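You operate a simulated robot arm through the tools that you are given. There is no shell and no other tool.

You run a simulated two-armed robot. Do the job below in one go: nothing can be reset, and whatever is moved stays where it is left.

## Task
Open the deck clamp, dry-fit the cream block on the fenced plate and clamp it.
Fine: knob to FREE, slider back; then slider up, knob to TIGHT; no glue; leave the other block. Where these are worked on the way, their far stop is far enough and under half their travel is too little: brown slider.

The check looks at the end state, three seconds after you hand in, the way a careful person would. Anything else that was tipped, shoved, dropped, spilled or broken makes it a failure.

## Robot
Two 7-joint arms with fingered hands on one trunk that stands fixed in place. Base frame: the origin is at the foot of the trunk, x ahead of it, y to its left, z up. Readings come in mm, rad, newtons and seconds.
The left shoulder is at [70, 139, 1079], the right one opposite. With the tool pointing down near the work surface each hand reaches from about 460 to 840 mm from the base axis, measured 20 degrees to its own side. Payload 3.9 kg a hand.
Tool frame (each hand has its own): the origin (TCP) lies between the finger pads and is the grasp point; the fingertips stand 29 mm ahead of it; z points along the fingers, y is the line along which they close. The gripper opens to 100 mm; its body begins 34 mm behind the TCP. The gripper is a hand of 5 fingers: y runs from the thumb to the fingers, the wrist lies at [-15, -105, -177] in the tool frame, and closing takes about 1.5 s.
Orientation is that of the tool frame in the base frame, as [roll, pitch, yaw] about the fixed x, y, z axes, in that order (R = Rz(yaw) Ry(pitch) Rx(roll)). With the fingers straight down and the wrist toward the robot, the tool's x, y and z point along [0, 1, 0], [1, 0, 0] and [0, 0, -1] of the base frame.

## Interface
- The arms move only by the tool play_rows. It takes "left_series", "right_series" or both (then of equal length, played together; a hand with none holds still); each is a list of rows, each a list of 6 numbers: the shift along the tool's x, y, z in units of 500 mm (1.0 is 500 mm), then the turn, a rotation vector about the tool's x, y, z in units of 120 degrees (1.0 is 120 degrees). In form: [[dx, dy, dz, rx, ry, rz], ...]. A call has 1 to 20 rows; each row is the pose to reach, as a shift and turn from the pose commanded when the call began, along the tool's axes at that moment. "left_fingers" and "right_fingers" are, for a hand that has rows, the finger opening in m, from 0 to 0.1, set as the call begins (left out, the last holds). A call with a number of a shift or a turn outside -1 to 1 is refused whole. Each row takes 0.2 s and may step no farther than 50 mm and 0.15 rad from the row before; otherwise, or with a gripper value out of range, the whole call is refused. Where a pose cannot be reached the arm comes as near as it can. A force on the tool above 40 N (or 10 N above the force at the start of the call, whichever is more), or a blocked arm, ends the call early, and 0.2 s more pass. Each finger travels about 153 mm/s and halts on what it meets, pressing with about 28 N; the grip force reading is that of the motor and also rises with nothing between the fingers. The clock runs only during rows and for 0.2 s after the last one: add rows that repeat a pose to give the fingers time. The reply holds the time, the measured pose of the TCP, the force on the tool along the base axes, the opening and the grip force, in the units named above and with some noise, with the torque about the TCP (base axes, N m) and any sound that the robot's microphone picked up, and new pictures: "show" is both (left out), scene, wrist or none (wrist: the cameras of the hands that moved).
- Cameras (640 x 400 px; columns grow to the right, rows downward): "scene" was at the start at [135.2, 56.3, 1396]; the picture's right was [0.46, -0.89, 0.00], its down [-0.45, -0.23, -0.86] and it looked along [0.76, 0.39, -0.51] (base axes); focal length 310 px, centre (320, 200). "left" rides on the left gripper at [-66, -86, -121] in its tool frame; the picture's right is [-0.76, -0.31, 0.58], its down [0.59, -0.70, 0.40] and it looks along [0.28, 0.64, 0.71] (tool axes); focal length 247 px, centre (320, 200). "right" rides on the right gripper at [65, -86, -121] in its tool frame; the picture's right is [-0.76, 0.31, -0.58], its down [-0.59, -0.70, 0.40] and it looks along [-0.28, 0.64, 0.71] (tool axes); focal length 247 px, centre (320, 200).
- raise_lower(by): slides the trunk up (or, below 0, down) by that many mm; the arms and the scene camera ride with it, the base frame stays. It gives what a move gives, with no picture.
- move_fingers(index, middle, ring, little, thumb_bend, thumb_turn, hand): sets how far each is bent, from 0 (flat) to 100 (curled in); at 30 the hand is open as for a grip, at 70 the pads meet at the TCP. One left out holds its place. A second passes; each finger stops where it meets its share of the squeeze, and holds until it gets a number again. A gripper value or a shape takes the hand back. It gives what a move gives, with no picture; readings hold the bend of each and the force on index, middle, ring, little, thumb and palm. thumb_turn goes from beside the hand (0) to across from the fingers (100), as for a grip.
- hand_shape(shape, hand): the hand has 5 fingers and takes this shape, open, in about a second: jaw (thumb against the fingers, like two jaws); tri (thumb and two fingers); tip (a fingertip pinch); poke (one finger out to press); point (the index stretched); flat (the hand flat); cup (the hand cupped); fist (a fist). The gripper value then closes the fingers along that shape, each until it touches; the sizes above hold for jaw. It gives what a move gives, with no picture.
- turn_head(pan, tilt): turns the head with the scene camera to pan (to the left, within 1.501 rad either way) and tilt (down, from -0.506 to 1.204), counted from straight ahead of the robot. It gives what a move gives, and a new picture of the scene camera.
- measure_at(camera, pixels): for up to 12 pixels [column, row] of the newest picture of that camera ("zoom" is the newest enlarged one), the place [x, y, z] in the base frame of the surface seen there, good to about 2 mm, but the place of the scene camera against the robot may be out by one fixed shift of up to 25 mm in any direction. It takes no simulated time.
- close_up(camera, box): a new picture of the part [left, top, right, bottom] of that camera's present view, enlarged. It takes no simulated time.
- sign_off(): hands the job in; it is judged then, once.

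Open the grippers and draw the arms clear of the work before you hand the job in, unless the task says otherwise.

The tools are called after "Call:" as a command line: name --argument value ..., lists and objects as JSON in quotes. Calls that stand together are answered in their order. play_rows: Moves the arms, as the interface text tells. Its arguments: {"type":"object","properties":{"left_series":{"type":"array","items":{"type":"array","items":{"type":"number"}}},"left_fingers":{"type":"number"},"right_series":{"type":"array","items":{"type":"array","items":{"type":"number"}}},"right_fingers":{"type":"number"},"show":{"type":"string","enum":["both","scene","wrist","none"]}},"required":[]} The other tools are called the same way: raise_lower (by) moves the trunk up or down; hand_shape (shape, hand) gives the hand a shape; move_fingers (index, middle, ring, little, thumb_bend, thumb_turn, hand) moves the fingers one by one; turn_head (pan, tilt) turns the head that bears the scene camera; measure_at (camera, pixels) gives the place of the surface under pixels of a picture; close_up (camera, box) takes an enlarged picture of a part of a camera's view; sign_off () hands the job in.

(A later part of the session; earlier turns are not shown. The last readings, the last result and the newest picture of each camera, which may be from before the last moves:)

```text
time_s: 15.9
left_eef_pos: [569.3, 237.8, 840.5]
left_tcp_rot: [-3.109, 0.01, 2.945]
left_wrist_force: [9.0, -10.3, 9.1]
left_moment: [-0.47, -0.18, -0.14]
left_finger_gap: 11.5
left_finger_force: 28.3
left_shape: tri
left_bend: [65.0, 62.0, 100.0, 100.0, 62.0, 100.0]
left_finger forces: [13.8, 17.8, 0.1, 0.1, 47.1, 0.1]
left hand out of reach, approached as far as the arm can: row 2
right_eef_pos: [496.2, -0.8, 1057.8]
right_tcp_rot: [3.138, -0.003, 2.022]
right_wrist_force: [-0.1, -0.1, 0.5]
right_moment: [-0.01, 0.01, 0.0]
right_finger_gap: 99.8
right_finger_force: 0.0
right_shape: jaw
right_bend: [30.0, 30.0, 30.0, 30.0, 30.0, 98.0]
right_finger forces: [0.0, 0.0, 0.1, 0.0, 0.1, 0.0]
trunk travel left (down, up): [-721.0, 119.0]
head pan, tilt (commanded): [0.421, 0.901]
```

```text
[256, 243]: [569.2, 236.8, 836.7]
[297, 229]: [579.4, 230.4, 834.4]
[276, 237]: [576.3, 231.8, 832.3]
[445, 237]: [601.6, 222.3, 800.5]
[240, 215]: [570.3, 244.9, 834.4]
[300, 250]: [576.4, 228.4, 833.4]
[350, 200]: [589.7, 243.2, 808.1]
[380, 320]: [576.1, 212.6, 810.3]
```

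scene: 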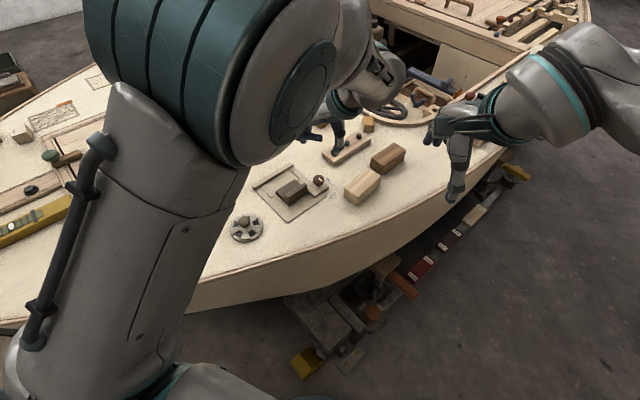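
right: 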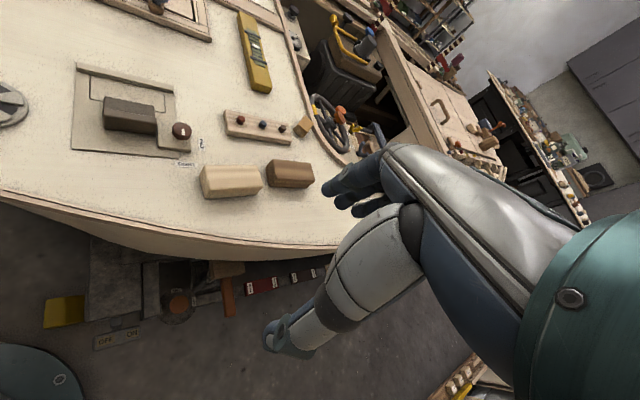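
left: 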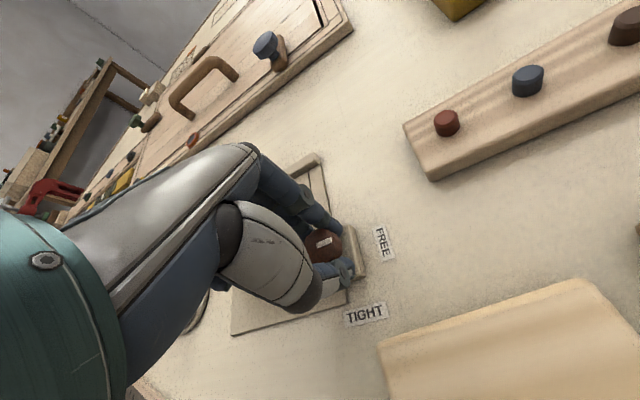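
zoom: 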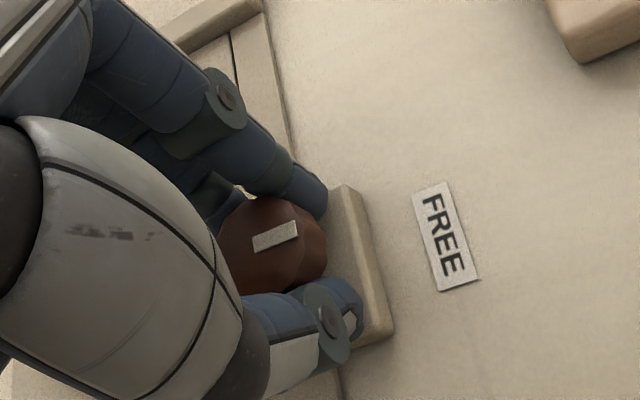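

Mark angle ≈-32°, label direction about -22°: I turn roughly 12° more toward the stop.

Call:
play_rows --left_series '[[0, 0, 0, 0, 0, -0.035], [0, 0, 0, 0, 0, -0.07], [0, 0, 0, 0, 0, -0.105], [0, 0, 0, 0, 0, -0.105]]' --show "wrist"

Call:
close_up --camera "left" --box '[260, 160, 420, 300]'

```text
time_s: 16.9
left_eef_pos: [569.6, 237.5, 841.2]
left_tcp_rot: [-3.122, 0.006, -3.127]
left_wrist_force: [17.4, -11.1, 12.5]
left_moment: [-0.74, -0.4, -0.29]
left_finger_gap: 10.8
left_finger_force: 28.0
left_shape: tri
left_bend: [66.0, 61.0, 100.0, 100.0, 62.0, 100.0]
left_finger forces: [16.2, 16.5, 0.0, 0.1, 52.4, 0.0]
right_eef_pos: [496.7, -2.3, 1057.2]
right_tcp_rot: [3.141, -0.003, 2.021]
right_wrist_force: [-0.9, -0.7, -0.1]
right_moment: [0.01, 0.02, 0.0]
right_finger_gap: 99.8
right_finger_force: 0.1
right_shape: jaw
right_bend: [30.0, 30.0, 30.0, 30.0, 30.0, 98.0]
right_finger forces: [0.1, 0.0, 0.1, 0.1, 0.0, 0.0]
trunk travel left (down, up): [-721.0, 119.0]
head pan, tilt (commanded): [0.421, 0.901]
```

left: 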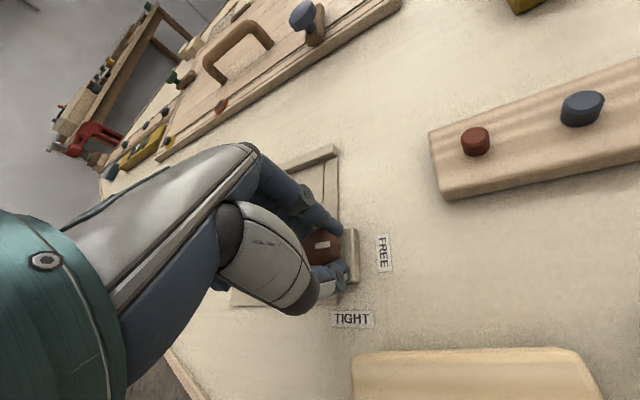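

```text
2.86 times, centred on (340, 230) of left
```

zoom: 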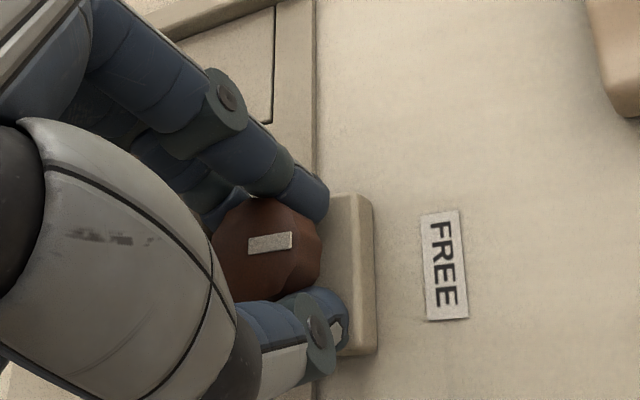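

Mark slope relative to the hand changed and forces rose, so the knob appears to be at its stop. I measure the mark again.

Call:
measure_at --camera "zoom" --pixels '[[250, 245], [290, 238], [270, 241], [444, 265], [335, 250]]'

```text
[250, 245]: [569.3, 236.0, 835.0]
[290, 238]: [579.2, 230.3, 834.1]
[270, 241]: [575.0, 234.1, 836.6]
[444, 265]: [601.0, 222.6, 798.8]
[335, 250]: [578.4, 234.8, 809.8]
```

Knob torque resisted at about 0.29 N·m, suggesting the FREE stop. I open, lift clear, and look at the mark unobstructed.

Call:
play_rows --left_series '[[0, 0, 0, 0, 0, 0], [0, 0, 0, 0, 0, 0], [0, 0, 0, 0, 0, 0], [0, 0, -0.04, 0, 0, 0], [0, 0, -0.1, 0, 0, 0], [0, 0, -0.18, 0, 0, 0], [0, 0, -0.24, 0, 0, 0.02], [0, 0, -0.24, 0, 0, 0.08], [0, 0, -0.24, 0, 0, 0.14], [0, 0, -0.24, 0, 0, 0.2], [0, 0, -0.24, 0, 0, 0.26], [0, 0, -0.24, 0, 0, 0.32], [0, 0, -0.24, 0, 0, 0.38], [0, 0, -0.24, 0, 0, 0.44], [0, 0, -0.24, 0, 0, 0.44]]' --left_fingers 0.055 --show "wrist"

Call:
close_up --camera "left" --box '[290, 190, 450, 300]'

Call:
close_up --camera "right" --box '[100, 60, 260, 160]'

```text
time_s: 18.5
left_eef_pos: [535.4, 250.5, 858.1]
left_tcp_rot: [-3.12, -0.172, -3.128]
left_wrist_force: [-0.1, -0.3, 0.5]
left_moment: [0.0, 0.0, 0.0]
left_finger_gap: 55.0
left_finger_force: 0.0
left_shape: tri
left_bend: [39.0, 41.0, 99.0, 99.0, 30.0, 100.0]
left_finger forces: [0.0, 0.1, 0.1, 0.0, 0.1, 0.0]
right_eef_pos: [496.2, 0.9, 1058.0]
right_tcp_rot: [3.141, 0.0, 2.023]
right_wrist_force: [-1.0, 0.3, 0.0]
right_moment: [-0.02, -0.02, 0.0]
right_finger_gap: 99.7
right_finger_force: 0.1
right_shape: jaw
right_bend: [30.0, 30.0, 30.0, 30.0, 30.0, 98.0]
right_finger forces: [0.0, 0.0, 0.0, 0.0, 0.0, 0.0]
trunk travel left (down, up): [-721.0, 119.0]
head pan, tilt (commanded): [0.421, 0.901]
stopped in row 7 (left hand): the arm was blocked; the commanded pose is now the measured one
```

left: 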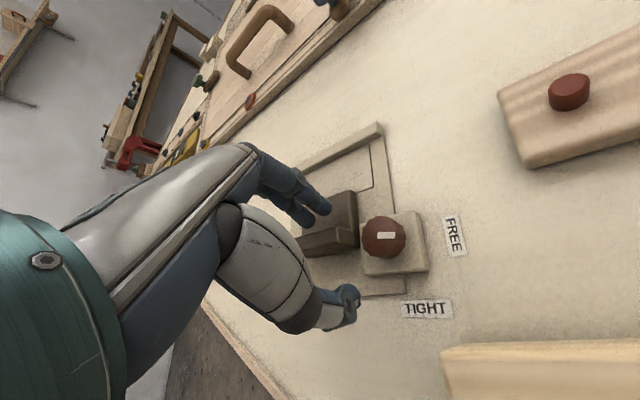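

```text
3.64 times, centred on (370, 245) of left
```

zoom: 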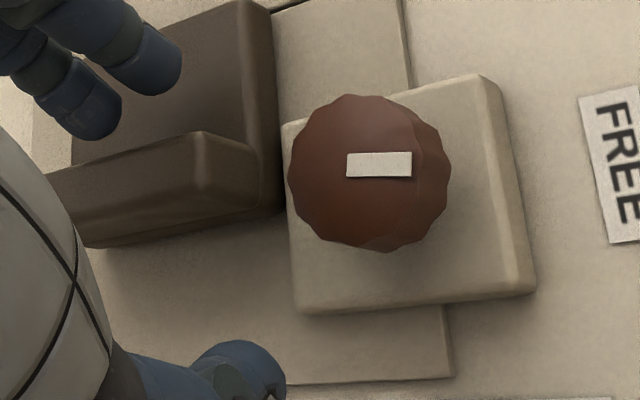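

```text
4.00 times, centred on (180, 110) of right
```

zoom: 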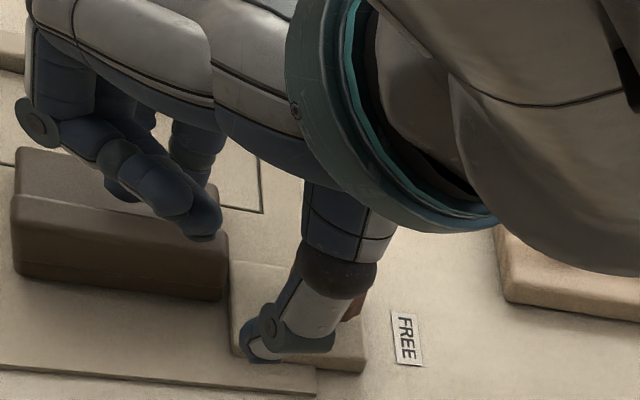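

The lift stalled: the hand is at (535,250,858), tilted by 0.17 rad, with no contact force; the arm seems to have jammed on its own limits near yaw 180°. I look at the scene for the arm's shape.

Call:
close_up --camera "scene" --box '[0, 0, 640, 400]'

Call:
close_up --camera "right" --box '[0, 0, 640, 400]'

```text
1.00 times, centred on (320, 200) of scene (not enlarged: the box is as wide or as high as the picture)
```

zoom: 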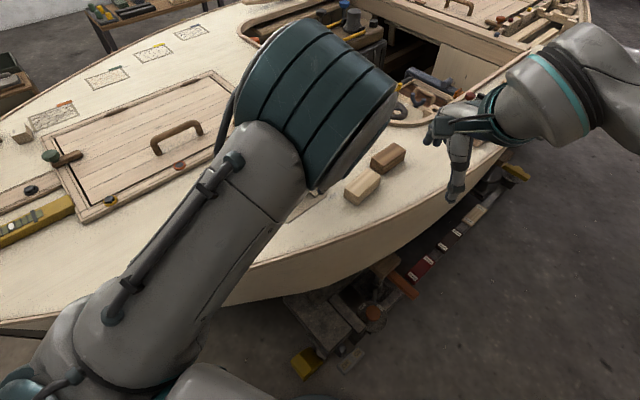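

```text
1.00 times, centred on (320, 200) of right (not enlarged: the box is as wide or as high as the picture)
```

zoom: 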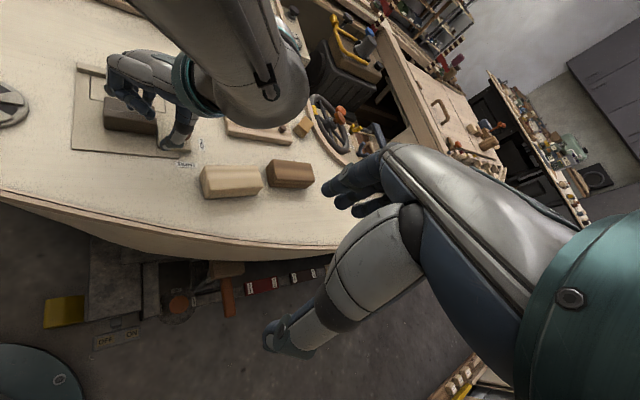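

I check the fingertip and thumb-tip heights before moving.

Call:
measure_at --camera "zoom" --pixels '[[151, 118], [148, 115], [153, 114], [131, 108], [163, 147], [168, 148], [170, 142], [195, 90], [250, 105], [290, 80]]'

Call:
close_up --camera "right" --box '[90, 40, 250, 165]'

```text
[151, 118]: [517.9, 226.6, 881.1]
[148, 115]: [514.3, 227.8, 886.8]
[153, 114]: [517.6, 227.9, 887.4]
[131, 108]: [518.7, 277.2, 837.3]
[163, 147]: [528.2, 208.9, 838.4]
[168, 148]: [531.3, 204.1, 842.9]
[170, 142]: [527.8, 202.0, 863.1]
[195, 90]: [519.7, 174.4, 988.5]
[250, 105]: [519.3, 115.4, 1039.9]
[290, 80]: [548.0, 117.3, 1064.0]
```

```text
3.20 times, centred on (170, 102) of right
```

zoom: 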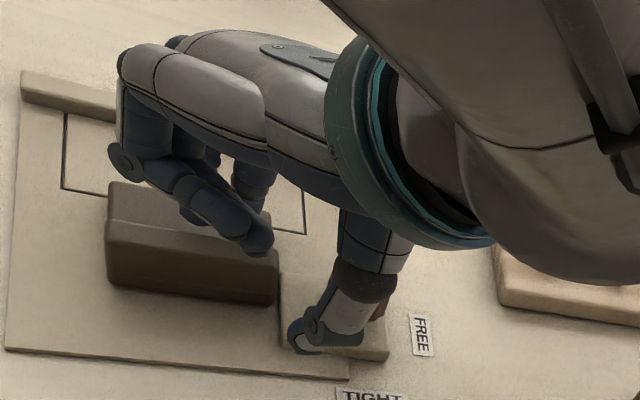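

The wrist itself could not rise in this elbow pose. The trunk can lift the whole arm straight up instead, so I raise it by 60 mm.

Call:
raise_lower --by 60

```text
time_s: 19.5
left_eef_pos: [536.6, 249.7, 918.2]
left_tcp_rot: [-3.119, -0.172, -3.126]
left_wrist_force: [1.0, 0.5, -0.6]
left_moment: [0.0, -0.01, 0.0]
left_finger_gap: 55.1
left_finger_force: 0.0
left_shape: tri
left_bend: [39.0, 41.0, 99.0, 99.0, 30.0, 100.0]
left_finger forces: [0.1, 0.0, 0.1, 0.0, 0.0, 0.0]
right_eef_pos: [497.3, -0.3, 1118.0]
right_tcp_rot: [3.139, 0.0, 2.02]
right_wrist_force: [0.2, 0.6, 0.8]
right_moment: [-0.03, 0.01, -0.04]
right_finger_gap: 99.7
right_finger_force: 0.0
right_shape: jaw
right_bend: [30.0, 30.0, 30.0, 30.0, 30.0, 98.0]
right_finger forces: [0.0, 0.1, 0.0, 0.0, 0.0, 0.0]
trunk travel left (down, up): [-781.0, 59.0]
head pan, tilt (commanded): [0.421, 0.901]
```

Lifted cleanly. Now I rotate back toward yaw ≈110° with the tool vertical, well above the work.

Call:
play_rows --left_series '[[-0.003, -0.002, -0.007, -0.005, -0.007, 0.053], [-0.007, -0.004, -0.013, -0.009, -0.013, 0.106], [-0.01, -0.006, -0.019, -0.014, -0.02, 0.159], [-0.013, -0.008, -0.026, -0.018, -0.026, 0.212], [-0.016, -0.01, -0.032, -0.023, -0.033, 0.264], [-0.02, -0.012, -0.039, -0.027, -0.039, 0.317], [-0.023, -0.014, -0.045, -0.032, -0.046, 0.37], [-0.026, -0.016, -0.052, -0.037, -0.052, 0.423], [-0.029, -0.018, -0.058, -0.041, -0.059, 0.476], [-0.033, -0.02, -0.065, -0.046, -0.065, 0.529], [-0.036, -0.022, -0.071, -0.05, -0.072, 0.582], [-0.036, -0.022, -0.071, -0.05, -0.072, 0.582]]' --show "both"

```text
time_s: 20.5
left_eef_pos: [508.1, 254.4, 861.3]
left_tcp_rot: [-3.013, -0.226, 2.72]
left_wrist_force: [0.2, 0.0, -0.4]
left_moment: [0.03, -0.01, -0.01]
left_finger_gap: 55.0
left_finger_force: 0.0
left_shape: tri
left_bend: [39.0, 41.0, 99.0, 99.0, 30.0, 100.0]
left_finger forces: [0.0, 0.1, 0.0, 0.1, 0.0, 0.0]
right_eef_pos: [496.1, 0.1, 1117.6]
right_tcp_rot: [3.139, 0.0, 2.022]
right_wrist_force: [0.1, 0.1, 0.0]
right_moment: [0.0, 0.02, 0.01]
right_finger_gap: 100.0
right_finger_force: 0.0
right_shape: jaw
right_bend: [30.0, 30.0, 30.0, 30.0, 30.0, 98.0]
right_finger forces: [0.0, 0.0, 0.1, 0.0, 0.0, 0.1]
trunk travel left (down, up): [-781.0, 59.0]
head pan, tilt (commanded): [0.421, 0.901]
stopped in row 5 (left hand): the arm was blocked; the commanded pose is now the measured one
```

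scene: 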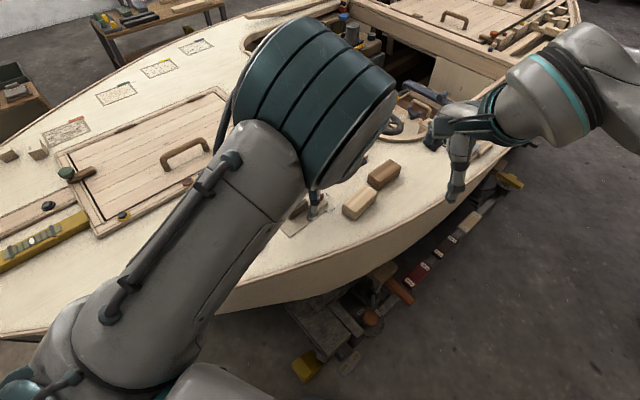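
left: 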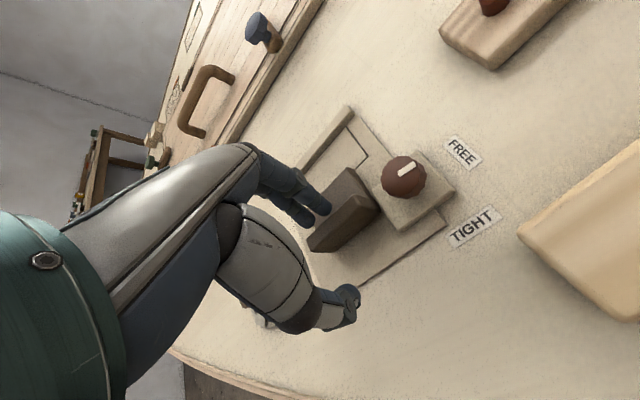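

The hand sank to z≈861 while the arm tried to swing its elbow back, but nothing was touched (forces ≈0). I raise the trunk its remaining travel for clearance before unwinding further.

Call:
raise_lower --by 58

Call:
close_up --camera "right" --box '[0, 0, 400, 250]'

```text
time_s: 21.5
left_eef_pos: [507.9, 255.1, 918.7]
left_tcp_rot: [-3.016, -0.225, 2.722]
left_wrist_force: [-0.1, 0.3, 0.0]
left_moment: [-0.02, 0.01, 0.02]
left_finger_gap: 54.8
left_finger_force: 0.1
left_shape: tri
left_bend: [39.0, 41.0, 99.0, 99.0, 30.0, 100.0]
left_finger forces: [0.0, 0.1, 0.0, 0.0, 0.1, 0.0]
right_eef_pos: [496.5, -0.5, 1175.7]
right_tcp_rot: [3.14, 0.0, 2.022]
right_wrist_force: [-0.4, -0.9, 1.0]
right_moment: [0.02, -0.03, 0.02]
right_finger_gap: 99.7
right_finger_force: 0.1
right_shape: jaw
right_bend: [30.0, 30.0, 30.0, 30.0, 30.0, 98.0]
right_finger forces: [0.0, 0.0, 0.0, 0.0, 0.0, 0.0]
trunk travel left (down, up): [-839.0, 1.0]
head pan, tilt (commanded): [0.421, 0.901]
```

```text
1.60 times, centred on (200, 125) of right
```

zoom: 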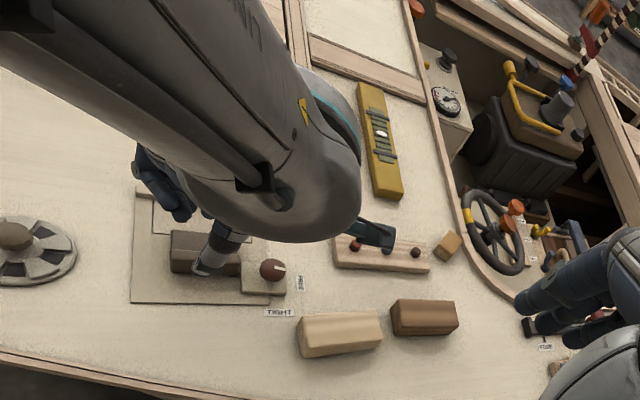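

The left forearm passes close to the right hand; to rule out interference I move the right hand away to its own side first.

Call:
play_rows --right_series '[[-0.063, -0.045, 0, 0, 0, 0], [-0.126, -0.091, 0, 0, 0, 0], [-0.19, -0.136, 0, 0, 0, 0], [-0.253, -0.182, 0, 0, 0, 0], [-0.316, -0.227, 0, 0, 0, 0], [-0.379, -0.273, 0, 0, 0, 0], [-0.379, -0.273, 0, 0, 0, 0]]' --show "both"

```text
time_s: 23.1
left_eef_pos: [508.5, 254.5, 920.1]
left_tcp_rot: [-3.014, -0.224, 2.719]
left_wrist_force: [0.0, 0.3, 0.2]
left_moment: [-0.01, -0.01, -0.05]
left_finger_gap: 54.9
left_finger_force: 0.0
left_shape: tri
left_bend: [39.0, 41.0, 99.0, 99.0, 30.0, 100.0]
left_finger forces: [0.0, 0.0, 0.1, 0.0, 0.0, 0.0]
right_eef_pos: [459.4, -181.5, 1158.3]
right_tcp_rot: [3.14, -0.001, 2.017]
right_wrist_force: [-0.3, 0.6, 0.5]
right_moment: [0.02, -0.01, 0.01]
right_finger_gap: 100.0
right_finger_force: 0.1
right_shape: jaw
right_bend: [30.0, 30.0, 30.0, 30.0, 30.0, 98.0]
right_finger forces: [0.0, 0.1, 0.0, 0.0, 0.0, 0.0]
right hand out of reach, approached as far as the arm can: row 5, 6, 7
trunk travel left (down, up): [-839.0, 1.0]
head pan, tilt (commanded): [0.421, 0.901]
```

scene: 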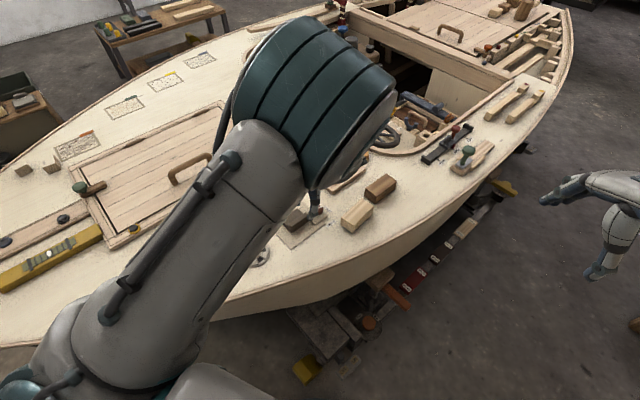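
right: 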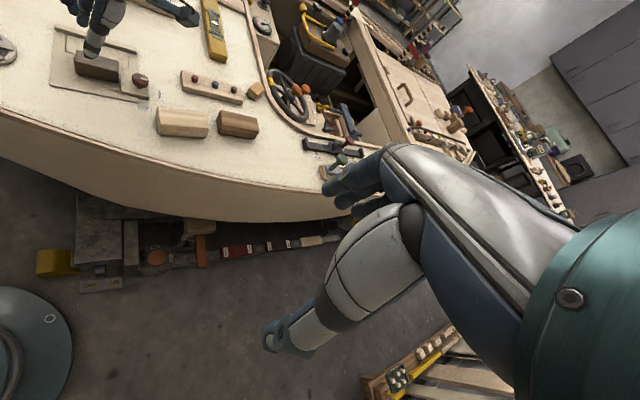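

The right arm is clear. Now I unwind the left hand gently: toward yaw 130°, tool vertical, 40 mm higher.

Call:
play_rows --left_series '[[0.004, 0.001, -0.007, -0.008, -0.009, 0.022], [0.009, 0.002, -0.015, -0.017, -0.018, 0.044], [0.013, 0.003, -0.022, -0.025, -0.028, 0.066], [0.018, 0.004, -0.03, -0.034, -0.037, 0.088], [0.022, 0.006, -0.037, -0.042, -0.046, 0.11], [0.026, 0.007, -0.044, -0.051, -0.055, 0.133], [0.031, 0.008, -0.052, -0.059, -0.065, 0.155], [0.035, 0.009, -0.059, -0.068, -0.074, 0.177], [0.04, 0.01, -0.067, -0.076, -0.083, 0.199], [0.044, 0.011, -0.074, -0.084, -0.092, 0.221], [0.044, 0.011, -0.074, -0.084, -0.092, 0.221]]' --show "both"

```text
time_s: 24.6
left_eef_pos: [459.7, 272.5, 885.9]
left_tcp_rot: [-2.974, -0.163, 2.451]
left_wrist_force: [0.4, 0.2, 0.6]
left_moment: [-0.01, 0.0, 0.02]
left_finger_gap: 55.1
left_finger_force: 0.0
left_shape: tri
left_bend: [39.0, 41.0, 99.0, 99.0, 30.0, 100.0]
left_finger forces: [0.0, 0.0, 0.0, 0.0, 0.0, 0.0]
right_eef_pos: [459.3, -181.6, 1157.6]
right_tcp_rot: [3.139, -0.001, 2.017]
right_wrist_force: [0.6, 0.2, 0.0]
right_moment: [0.0, -0.01, -0.02]
right_finger_gap: 99.6
right_finger_force: 0.0
right_shape: jaw
right_bend: [30.0, 30.0, 30.0, 30.0, 30.0, 98.0]
right_finger forces: [0.1, 0.1, 0.0, 0.1, 0.1, 0.1]
trunk travel left (down, up): [-839.0, 1.0]
head pan, tilt (commanded): [0.421, 0.901]
stopped in row 7 (left hand): the arm was blocked; the commanded pose is now the measured one
```

scene: 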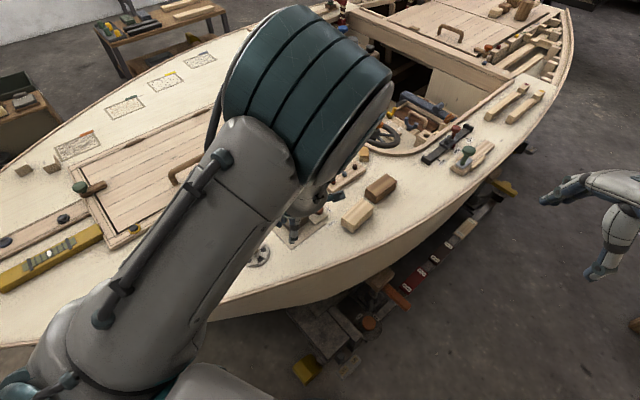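
left: 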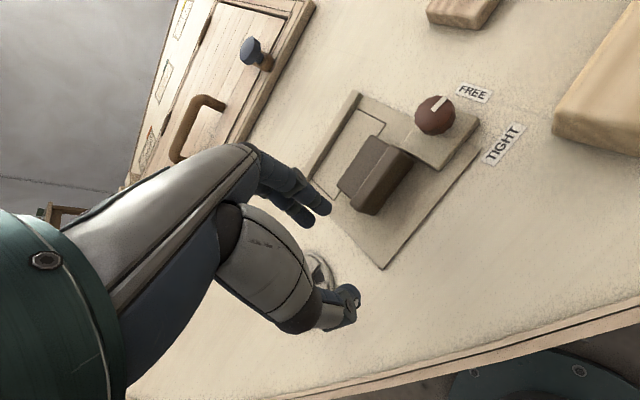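

Each call unwinds it part way (now yaw 140°, still touching nothing). I continue toward yaw 116°, tool vertical, drawing the hand up and to the left.

Call:
play_rows --left_series '[[0.014, 0.003, -0.011, -0.01, -0.006, 0.021], [0.028, 0.007, -0.021, -0.019, -0.012, 0.042], [0.041, 0.01, -0.032, -0.029, -0.018, 0.063], [0.055, 0.014, -0.042, -0.038, -0.024, 0.084], [0.069, 0.017, -0.053, -0.048, -0.03, 0.105], [0.083, 0.02, -0.064, -0.057, -0.036, 0.126], [0.097, 0.024, -0.074, -0.067, -0.042, 0.146], [0.11, 0.027, -0.085, -0.076, -0.048, 0.167], [0.124, 0.031, -0.095, -0.086, -0.054, 0.188], [0.138, 0.034, -0.106, -0.095, -0.06, 0.209], [0.138, 0.034, -0.106, -0.095, -0.06, 0.209], [0.138, 0.034, -0.106, -0.095, -0.06, 0.209]]' --show "both"

```text
time_s: 27.2
left_eef_pos: [429.7, 327.1, 947.2]
left_tcp_rot: [3.136, -0.003, 2.019]
left_wrist_force: [0.0, -0.2, -1.5]
left_moment: [-0.03, 0.01, 0.0]
left_finger_gap: 54.8
left_finger_force: 0.0
left_shape: tri
left_bend: [39.0, 41.0, 99.0, 99.0, 30.0, 100.0]
left_finger forces: [0.0, 0.0, 0.1, 0.1, 0.0, 0.1]
left hand out of reach, approached as far as the arm can: row 3, 4
right_eef_pos: [459.7, -183.7, 1157.8]
right_tcp_rot: [3.139, -0.001, 2.019]
right_wrist_force: [-0.6, 0.0, -0.8]
right_moment: [0.0, 0.0, 0.0]
right_finger_gap: 100.0
right_finger_force: 0.1
right_shape: jaw
right_bend: [30.0, 30.0, 30.0, 30.0, 30.0, 98.0]
right_finger forces: [0.0, 0.0, 0.0, 0.1, 0.0, 0.0]
trunk travel left (down, up): [-839.0, 1.0]
head pan, tilt (commanded): [0.421, 0.901]
```

scene: 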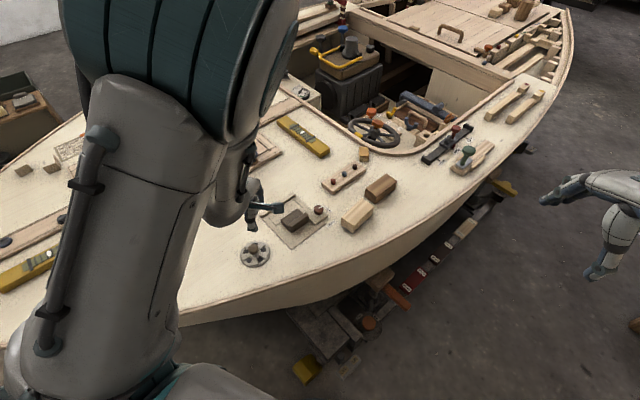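
left: 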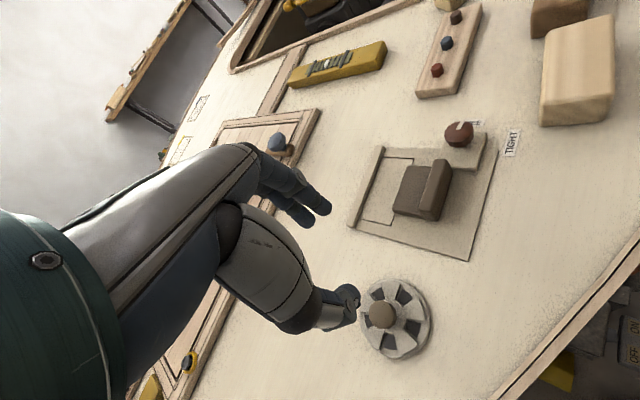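

The left arm is free again, at yaw 116°. I zoom on the clamp to check knob and slider state.

Call:
close_up --camera "left" --box '[340, 90, 540, 270]'

Call:
measure_at --camera "zoom" --pixels '[[380, 95], [398, 98], [365, 85], [352, 120], [400, 118], [262, 168], [200, 225], [300, 230], [295, 165], [240, 230], [320, 170], [470, 120]]'

```text
2.22 times, centred on (440, 180) of left
```

zoom: 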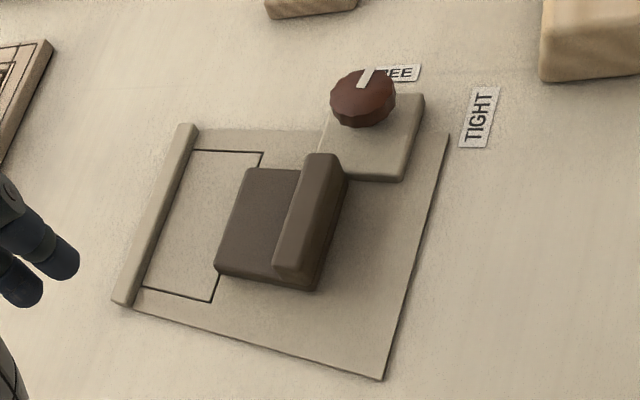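

```text
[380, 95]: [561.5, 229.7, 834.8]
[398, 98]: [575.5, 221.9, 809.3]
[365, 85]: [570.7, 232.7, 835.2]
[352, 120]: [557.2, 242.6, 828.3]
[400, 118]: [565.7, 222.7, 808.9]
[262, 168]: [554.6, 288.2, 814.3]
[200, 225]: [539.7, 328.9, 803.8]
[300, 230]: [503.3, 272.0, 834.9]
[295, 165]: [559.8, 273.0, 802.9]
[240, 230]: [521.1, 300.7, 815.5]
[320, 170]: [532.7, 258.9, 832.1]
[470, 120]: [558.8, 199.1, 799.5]
```

The mark points at FREE and the slider hasn't moved. Next I close the three-finger pinch into a peg and bring it above the slider's step, on the fence side of the upright, at about (528,298,900).

Call:
play_rows --left_series '[[-0.015, 0.017, 0.01, 0, 0, 0.046], [-0.03, 0.034, 0.021, 0, 0, 0.092], [-0.046, 0.05, 0.031, 0, 0, 0.138], [-0.061, 0.067, 0.042, 0, 0, 0.184], [-0.076, 0.084, 0.052, 0, 0, 0.23], [-0.091, 0.101, 0.063, 0, 0, 0.276], [-0.107, 0.117, 0.073, 0, 0, 0.322], [-0.122, 0.134, 0.084, 0, 0, 0.368], [-0.137, 0.151, 0.094, 0, 0, 0.414], [-0.137, 0.151, 0.094, 0, 0, 0.414]]' --left_fingers 0.0 --show "both"

```text
time_s: 29.4
left_eef_pos: [529.9, 300.0, 900.7]
left_tcp_rot: [3.141, -0.009, 1.151]
left_wrist_force: [0.6, -0.6, -0.2]
left_moment: [0.06, 0.01, 0.02]
left_finger_gap: 0.0
left_finger_force: 27.9
left_shape: tri
left_bend: [70.0, 70.0, 100.0, 100.0, 70.0, 100.0]
left_finger forces: [0.0, 0.0, 0.0, 0.0, 0.0, 0.0]
right_eef_pos: [459.4, -183.1, 1157.2]
right_tcp_rot: [3.138, -0.002, 2.017]
right_wrist_force: [0.7, -0.6, 0.0]
right_moment: [0.01, 0.0, -0.01]
right_finger_gap: 99.8
right_finger_force: 0.0
right_shape: jaw
right_bend: [30.0, 30.0, 30.0, 30.0, 30.0, 98.0]
right_finger forces: [0.0, 0.0, 0.0, 0.0, 0.0, 0.1]
trunk travel left (down, up): [-839.0, 1.0]
head pan, tilt (commanded): [0.421, 0.901]
```

scene: 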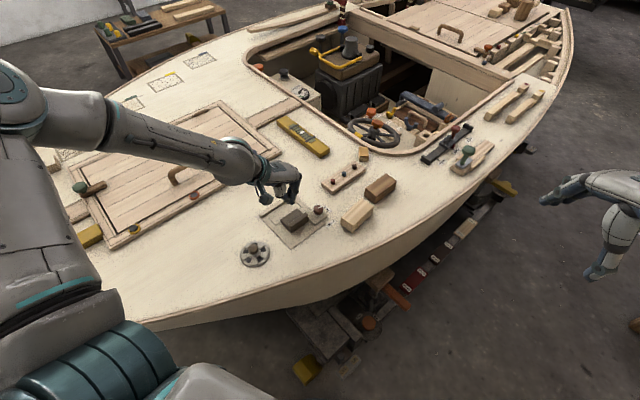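
left: 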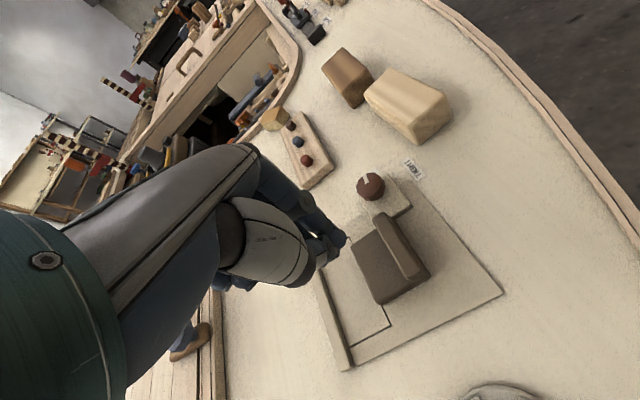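

The arm is back in its natural elbow-left shape. I zoom in with both cameras on the fingertip cluster over the clamp.

Call:
close_up --camera "left" --box '[260, 150, 500, 380]'

Call:
close_up --camera "scene" --box '[230, 140, 390, 280]'

Call:
measure_at --camera "scene" --pixels '[[290, 201], [287, 200], [318, 208], [295, 215], [303, 223], [292, 204]]'

```text
1.74 times, centred on (380, 265) of left
```

zoom: 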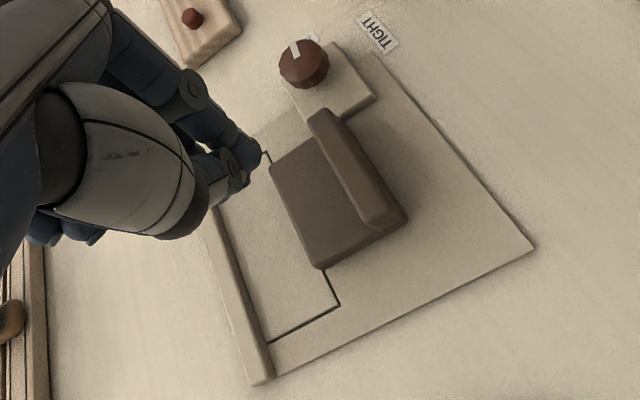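

```text
2.86 times, centred on (310, 210) of scene
```

zoom: 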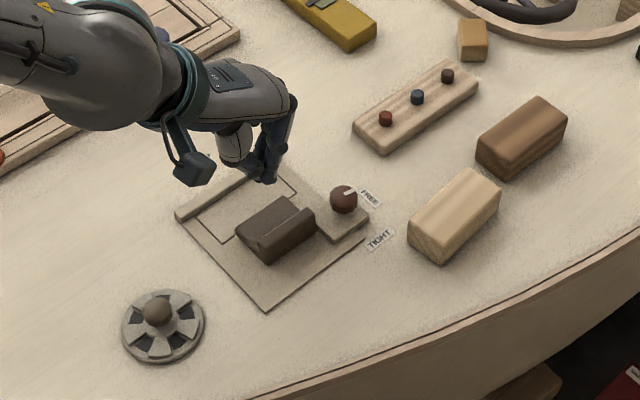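

```text
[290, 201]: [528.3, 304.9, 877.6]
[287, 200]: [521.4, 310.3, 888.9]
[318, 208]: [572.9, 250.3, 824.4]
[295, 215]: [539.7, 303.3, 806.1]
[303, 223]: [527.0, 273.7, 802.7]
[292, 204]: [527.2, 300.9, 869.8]
```

The cluster tip is ≈22 mm below the TCP, over the step in front of the upright. I descend 58 mm so the tips are about 4 mm above the step.

Call:
play_rows --left_series '[[0, 0, 0.04, 0, 0, 0], [0, 0, 0.08, 0, 0, 0], [0, 0, 0.1, 0, 0, 0], [0, 0, 0.115, 0, 0, 0], [0, 0, 0.115, 0, 0, 0]]' --show "wrist"

Call:
close_up --camera "left" --box '[260, 150, 500, 380]'

Call:
close_up --camera "scene" --box '[250, 150, 370, 250]'

```text
time_s: 30.6
left_eef_pos: [529.6, 298.1, 847.0]
left_tcp_rot: [3.132, -0.008, 1.153]
left_wrist_force: [-1.5, 2.7, 23.5]
left_moment: [0.04, 0.03, 0.0]
left_finger_gap: 0.0
left_finger_force: 28.4
left_shape: tri
left_bend: [70.0, 70.0, 100.0, 100.0, 70.0, 100.0]
left_finger forces: [0.0, 0.0, 0.0, 0.1, 55.6, 0.0]
right_eef_pos: [455.5, -183.4, 1158.7]
right_tcp_rot: [3.135, 0.001, 2.018]
right_wrist_force: [-0.1, -0.1, 0.3]
right_moment: [-0.03, 0.0, -0.01]
right_finger_gap: 99.9
right_finger_force: 0.1
right_shape: jaw
right_bend: [30.0, 30.0, 30.0, 30.0, 30.0, 98.0]
right_finger forces: [0.0, 0.0, 0.1, 0.0, 0.0, 0.0]
trunk travel left (down, up): [-839.0, 1.0]
head pan, tilt (commanded): [0.421, 0.901]
```

left: 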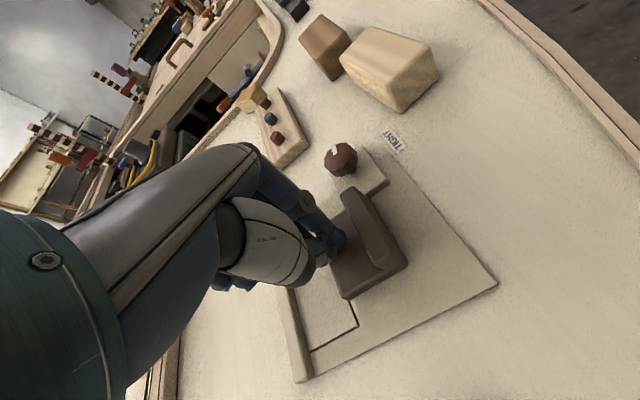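

```text
1.74 times, centred on (380, 265) of left
```

zoom: 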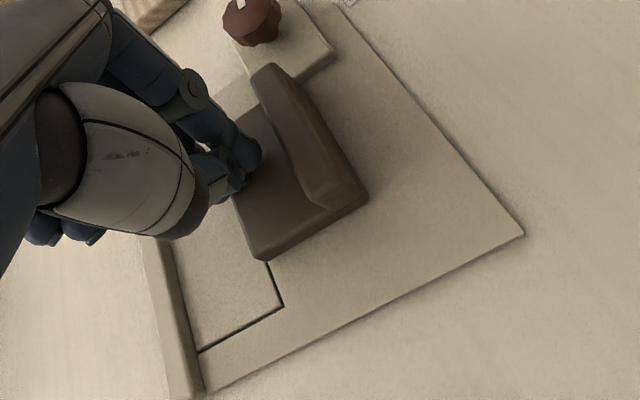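

```text
4.00 times, centred on (310, 200) of scene
```

zoom: 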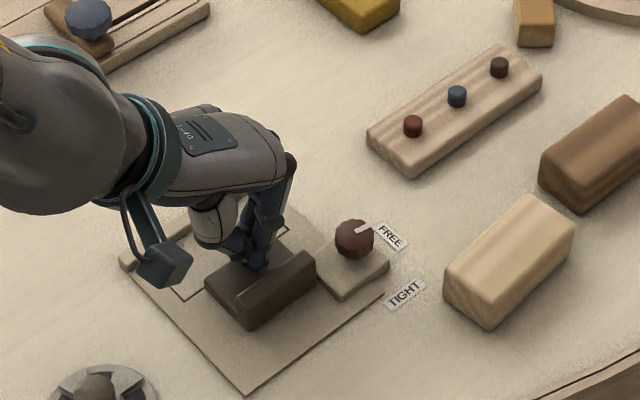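

The thumb tip touched the step (23 N, tips ≈31 mm below TCP). I lift 7 mm and then push toward the open end (tool −x) by about 40 mm.

Call:
play_rows --left_series '[[0, 0, -0.014, 0, 0, 0], [0, 0, -0.014, 0, 0, 0], [-0.016, 0, -0.014, 0, 0, 0], [-0.032, 0, -0.014, 0, 0, 0], [-0.048, 0, -0.014, 0, 0, 0], [-0.06, 0, -0.014, 0, 0, 0], [-0.07, 0, -0.014, 0, 0, 0], [-0.08, 0, -0.014, 0, 0, 0]]' --show "wrist"

Call:
close_up --camera "left" --box '[260, 150, 500, 380]'

Call:
close_up --camera "scene" --box '[250, 150, 370, 250]'

```text
time_s: 32.5
left_eef_pos: [512.7, 263.0, 850.1]
left_tcp_rot: [-3.14, -0.007, 1.152]
left_wrist_force: [0.4, 1.0, -1.0]
left_moment: [0.03, 0.0, 0.0]
left_finger_gap: 0.0
left_finger_force: 27.7
left_shape: tri
left_bend: [70.0, 70.0, 100.0, 100.0, 70.0, 100.0]
left_finger forces: [0.1, 0.0, 0.1, 0.0, 0.1, 0.0]
right_eef_pos: [458.7, -182.3, 1157.7]
right_tcp_rot: [3.137, 0.0, 2.019]
right_wrist_force: [0.3, 0.2, 1.6]
right_moment: [-0.03, -0.03, 0.0]
right_finger_gap: 100.0
right_finger_force: 0.1
right_shape: jaw
right_bend: [30.0, 30.0, 30.0, 30.0, 30.0, 98.0]
right_finger forces: [0.1, 0.0, 0.1, 0.0, 0.0, 0.1]
trunk travel left (down, up): [-839.0, 1.0]
head pan, tilt (commanded): [0.421, 0.901]
```

left: 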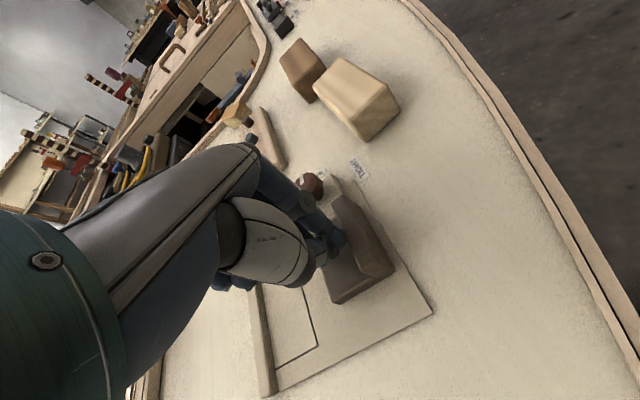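

```text
1.74 times, centred on (380, 265) of left
```

zoom: 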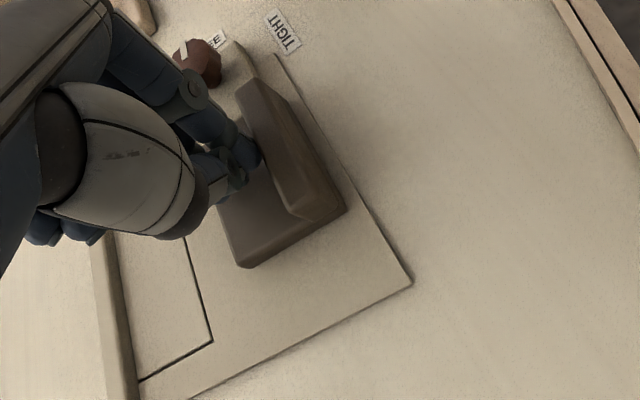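

```text
4.00 times, centred on (310, 200) of scene
```

zoom: 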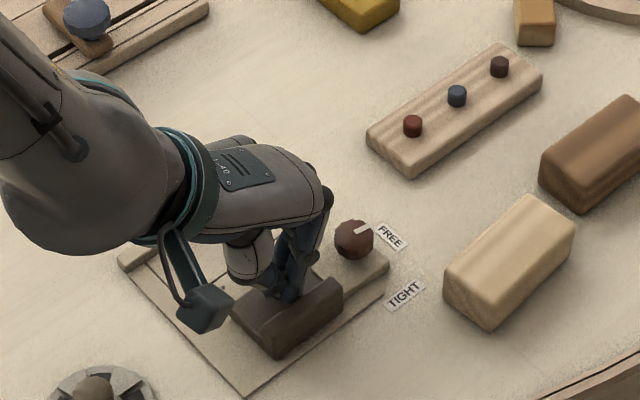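

The slider follows with almost no force. I keep pushing in 3 mm rows until the far stop is felt.

Call:
play_rows --left_series '[[-0.006, 0, 0, 0, 0, 0], [-0.012, 0, 0, 0, 0, 0], [-0.018, 0, 0, 0, 0, 0], [-0.024, 0, 0, 0, 0, 0], [-0.03, 0, 0, 0, 0, 0], [-0.036, 0, 0, 0, 0, 0], [-0.042, 0, 0, 0, 0, 0]]' --show "wrist"

Call:
close_up --camera "scene" --box '[250, 150, 370, 250]'

```text
time_s: 33.6
left_eef_pos: [513.7, 260.5, 849.4]
left_tcp_rot: [3.138, -0.018, 1.161]
left_wrist_force: [7.2, 20.5, -5.0]
left_moment: [0.46, -0.16, 0.11]
left_finger_gap: 0.0
left_finger_force: 27.5
left_shape: tri
left_bend: [70.0, 70.0, 100.0, 100.0, 70.0, 100.0]
left_finger forces: [0.0, 0.1, 0.1, 0.0, 0.0, 0.0]
right_eef_pos: [459.8, -181.5, 1156.7]
right_tcp_rot: [3.138, 0.001, 2.015]
right_wrist_force: [-0.3, -0.8, 0.3]
right_moment: [0.03, 0.03, 0.04]
right_finger_gap: 99.9
right_finger_force: 0.1
right_shape: jaw
right_bend: [30.0, 30.0, 30.0, 30.0, 30.0, 98.0]
right_finger forces: [0.0, 0.0, 0.1, 0.0, 0.0, 0.1]
trunk travel left (down, up): [-839.0, 1.0]
head pan, tilt (commanded): [0.421, 0.901]
stopped in row 5 (left hand): the force on the tool passed its limit at 42 N (the readings are from after the stop); the commanded pose is now the measured one
```

left: 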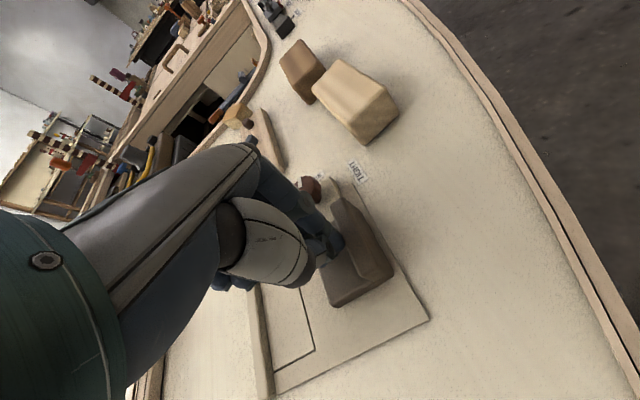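

```text
4.00 times, centred on (310, 200) of scene
```

zoom: 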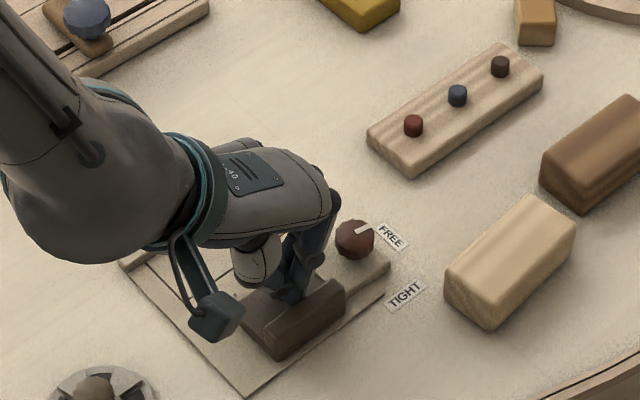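

The stop is reached (42 N). I back off toward the fence by 10 mm and lift clear, then measure the slider and the block.

Call:
play_rows --left_series '[[0.012, 0, 0, 0, 0, 0], [0.02, 0, -0.01, 0, 0, 0], [0.02, 0, -0.06, 0, 0, 0], [0.02, 0, -0.12, 0, 0, 0], [0.02, 0, -0.2, 0, 0, 0], [0.02, 0, -0.28, 0, 0, 0], [0.02, 0, -0.28, 0, 0, 0]]' --left_fingers 0.0 --show "both"

Call:
close_up --camera "left" --box '[290, 100, 530, 340]'

Call:
measure_at --camera "zoom" --pixels '[[320, 200], [330, 160], [300, 60], [200, 100], [250, 250], [350, 250], [400, 300], [450, 200], [150, 150], [350, 100], [280, 200], [200, 300]]'

```text
time_s: 35.2
left_eef_pos: [517.2, 264.6, 992.2]
left_tcp_rot: [3.137, -0.014, 1.157]
left_wrist_force: [0.3, 0.5, 0.2]
left_moment: [-0.01, 0.03, -0.01]
left_finger_gap: 0.0
left_finger_force: 27.9
left_shape: tri
left_bend: [70.0, 70.0, 100.0, 100.0, 70.0, 100.0]
left_finger forces: [0.1, 0.0, 0.0, 0.0, 0.0, 0.0]
right_eef_pos: [459.4, -183.7, 1157.0]
right_tcp_rot: [3.138, -0.001, 2.016]
right_wrist_force: [0.7, 0.7, -0.4]
right_moment: [0.01, -0.01, -0.01]
right_finger_gap: 99.8
right_finger_force: 0.0
right_shape: jaw
right_bend: [30.0, 30.0, 30.0, 30.0, 30.0, 98.0]
right_finger forces: [0.0, 0.0, 0.1, 0.0, 0.1, 0.0]
trunk travel left (down, up): [-839.0, 1.0]
head pan, tilt (commanded): [0.421, 0.901]
```

scene: 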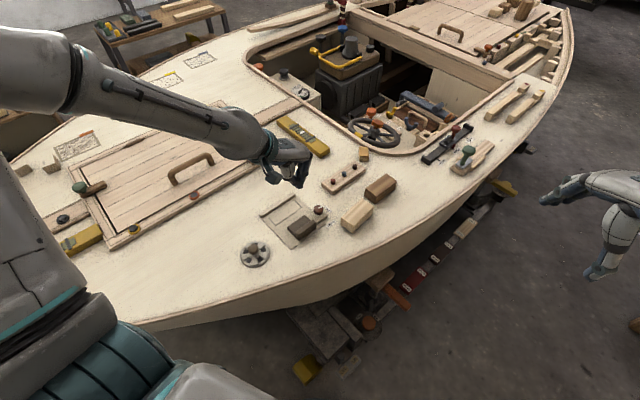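
left: 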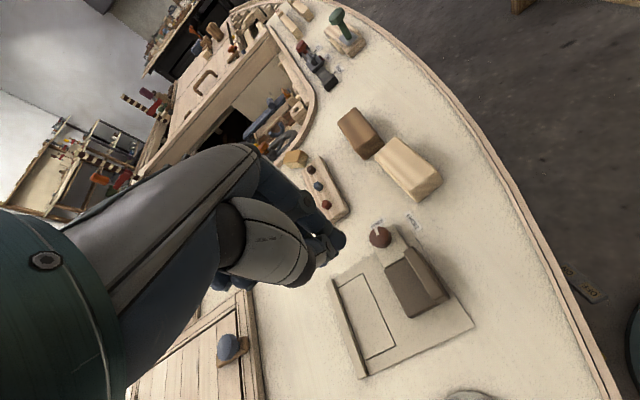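

```text
1.67 times, centred on (410, 220) of left
```

zoom: 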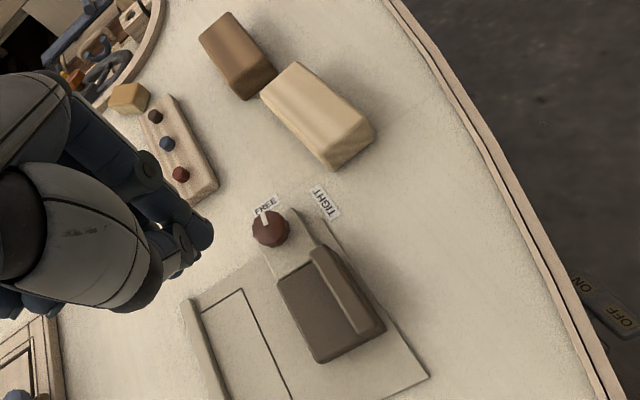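

```text
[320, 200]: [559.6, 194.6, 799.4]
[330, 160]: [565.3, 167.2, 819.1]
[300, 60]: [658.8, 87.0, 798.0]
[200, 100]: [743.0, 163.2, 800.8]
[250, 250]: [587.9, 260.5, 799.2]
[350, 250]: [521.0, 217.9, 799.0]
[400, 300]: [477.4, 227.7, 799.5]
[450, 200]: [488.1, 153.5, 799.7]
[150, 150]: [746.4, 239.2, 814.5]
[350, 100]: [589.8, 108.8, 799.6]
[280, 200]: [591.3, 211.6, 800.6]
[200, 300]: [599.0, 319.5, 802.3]
```

The outline is now fully clear of the slider. I measure the slider's edges and the cream block's corners.

Call:
measure_at --camera "zoom" --pixels '[[281, 287], [318, 355], [313, 252], [326, 246], [357, 330], [380, 328], [204, 314], [244, 291], [290, 395], [300, 66], [266, 95], [366, 125]]'

Call:
close_up --camera "left" --box '[370, 130, 450, 210]'

Call:
close_up --camera "scene" --box '[250, 150, 410, 270]'

```text
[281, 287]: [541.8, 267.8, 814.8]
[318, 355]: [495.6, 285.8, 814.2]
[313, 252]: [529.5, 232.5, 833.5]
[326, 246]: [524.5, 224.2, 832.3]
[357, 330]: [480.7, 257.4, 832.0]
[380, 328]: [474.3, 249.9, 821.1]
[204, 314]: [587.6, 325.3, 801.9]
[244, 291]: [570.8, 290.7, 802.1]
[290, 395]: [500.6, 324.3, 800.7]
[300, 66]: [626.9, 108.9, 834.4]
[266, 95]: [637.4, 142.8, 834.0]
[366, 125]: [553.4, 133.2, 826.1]
```

```text
5.00 times, centred on (410, 170) of left
```

zoom: 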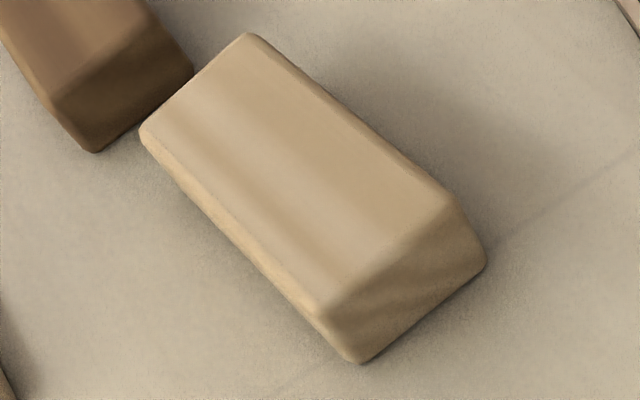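

```text
3.33 times, centred on (330, 210) of scene
```

zoom: 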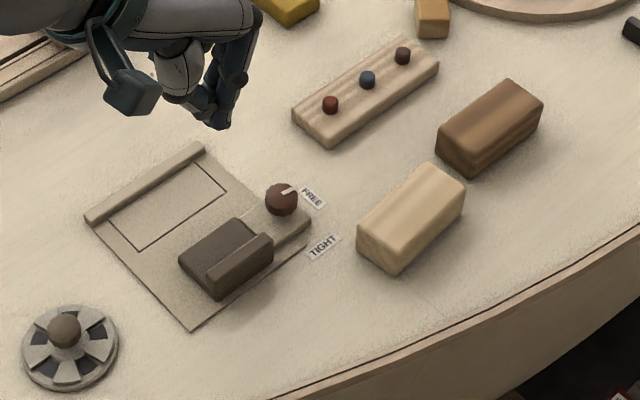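

I take the left zoom of the block again and measure its top corners and body.

Call:
close_up --camera "left" --box '[370, 130, 450, 210]'

Call:
measure_at --camera "zoom" --pixels '[[250, 42], [152, 128], [440, 205], [325, 300], [345, 115], [235, 215], [385, 255], [200, 80], [290, 170], [360, 358], [482, 265], [148, 148]]'

```text
5.00 times, centred on (410, 170) of left
```

zoom: 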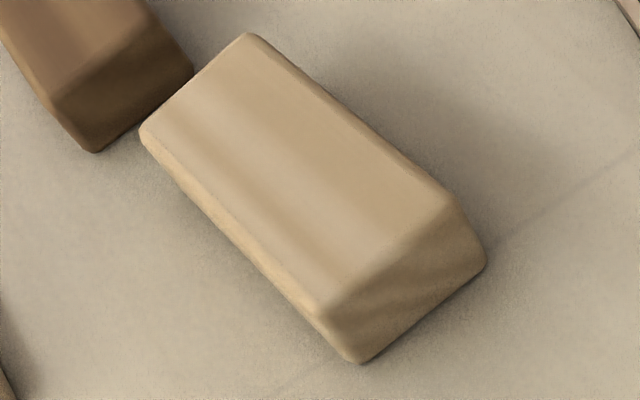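

```text
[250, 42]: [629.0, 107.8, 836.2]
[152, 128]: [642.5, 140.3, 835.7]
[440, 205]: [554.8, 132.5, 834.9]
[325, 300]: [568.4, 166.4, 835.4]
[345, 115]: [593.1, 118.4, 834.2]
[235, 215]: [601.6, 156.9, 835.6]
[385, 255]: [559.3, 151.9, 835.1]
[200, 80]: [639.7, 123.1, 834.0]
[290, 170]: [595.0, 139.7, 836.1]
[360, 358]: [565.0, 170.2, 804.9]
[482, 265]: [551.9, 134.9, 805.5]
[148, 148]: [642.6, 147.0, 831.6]
```

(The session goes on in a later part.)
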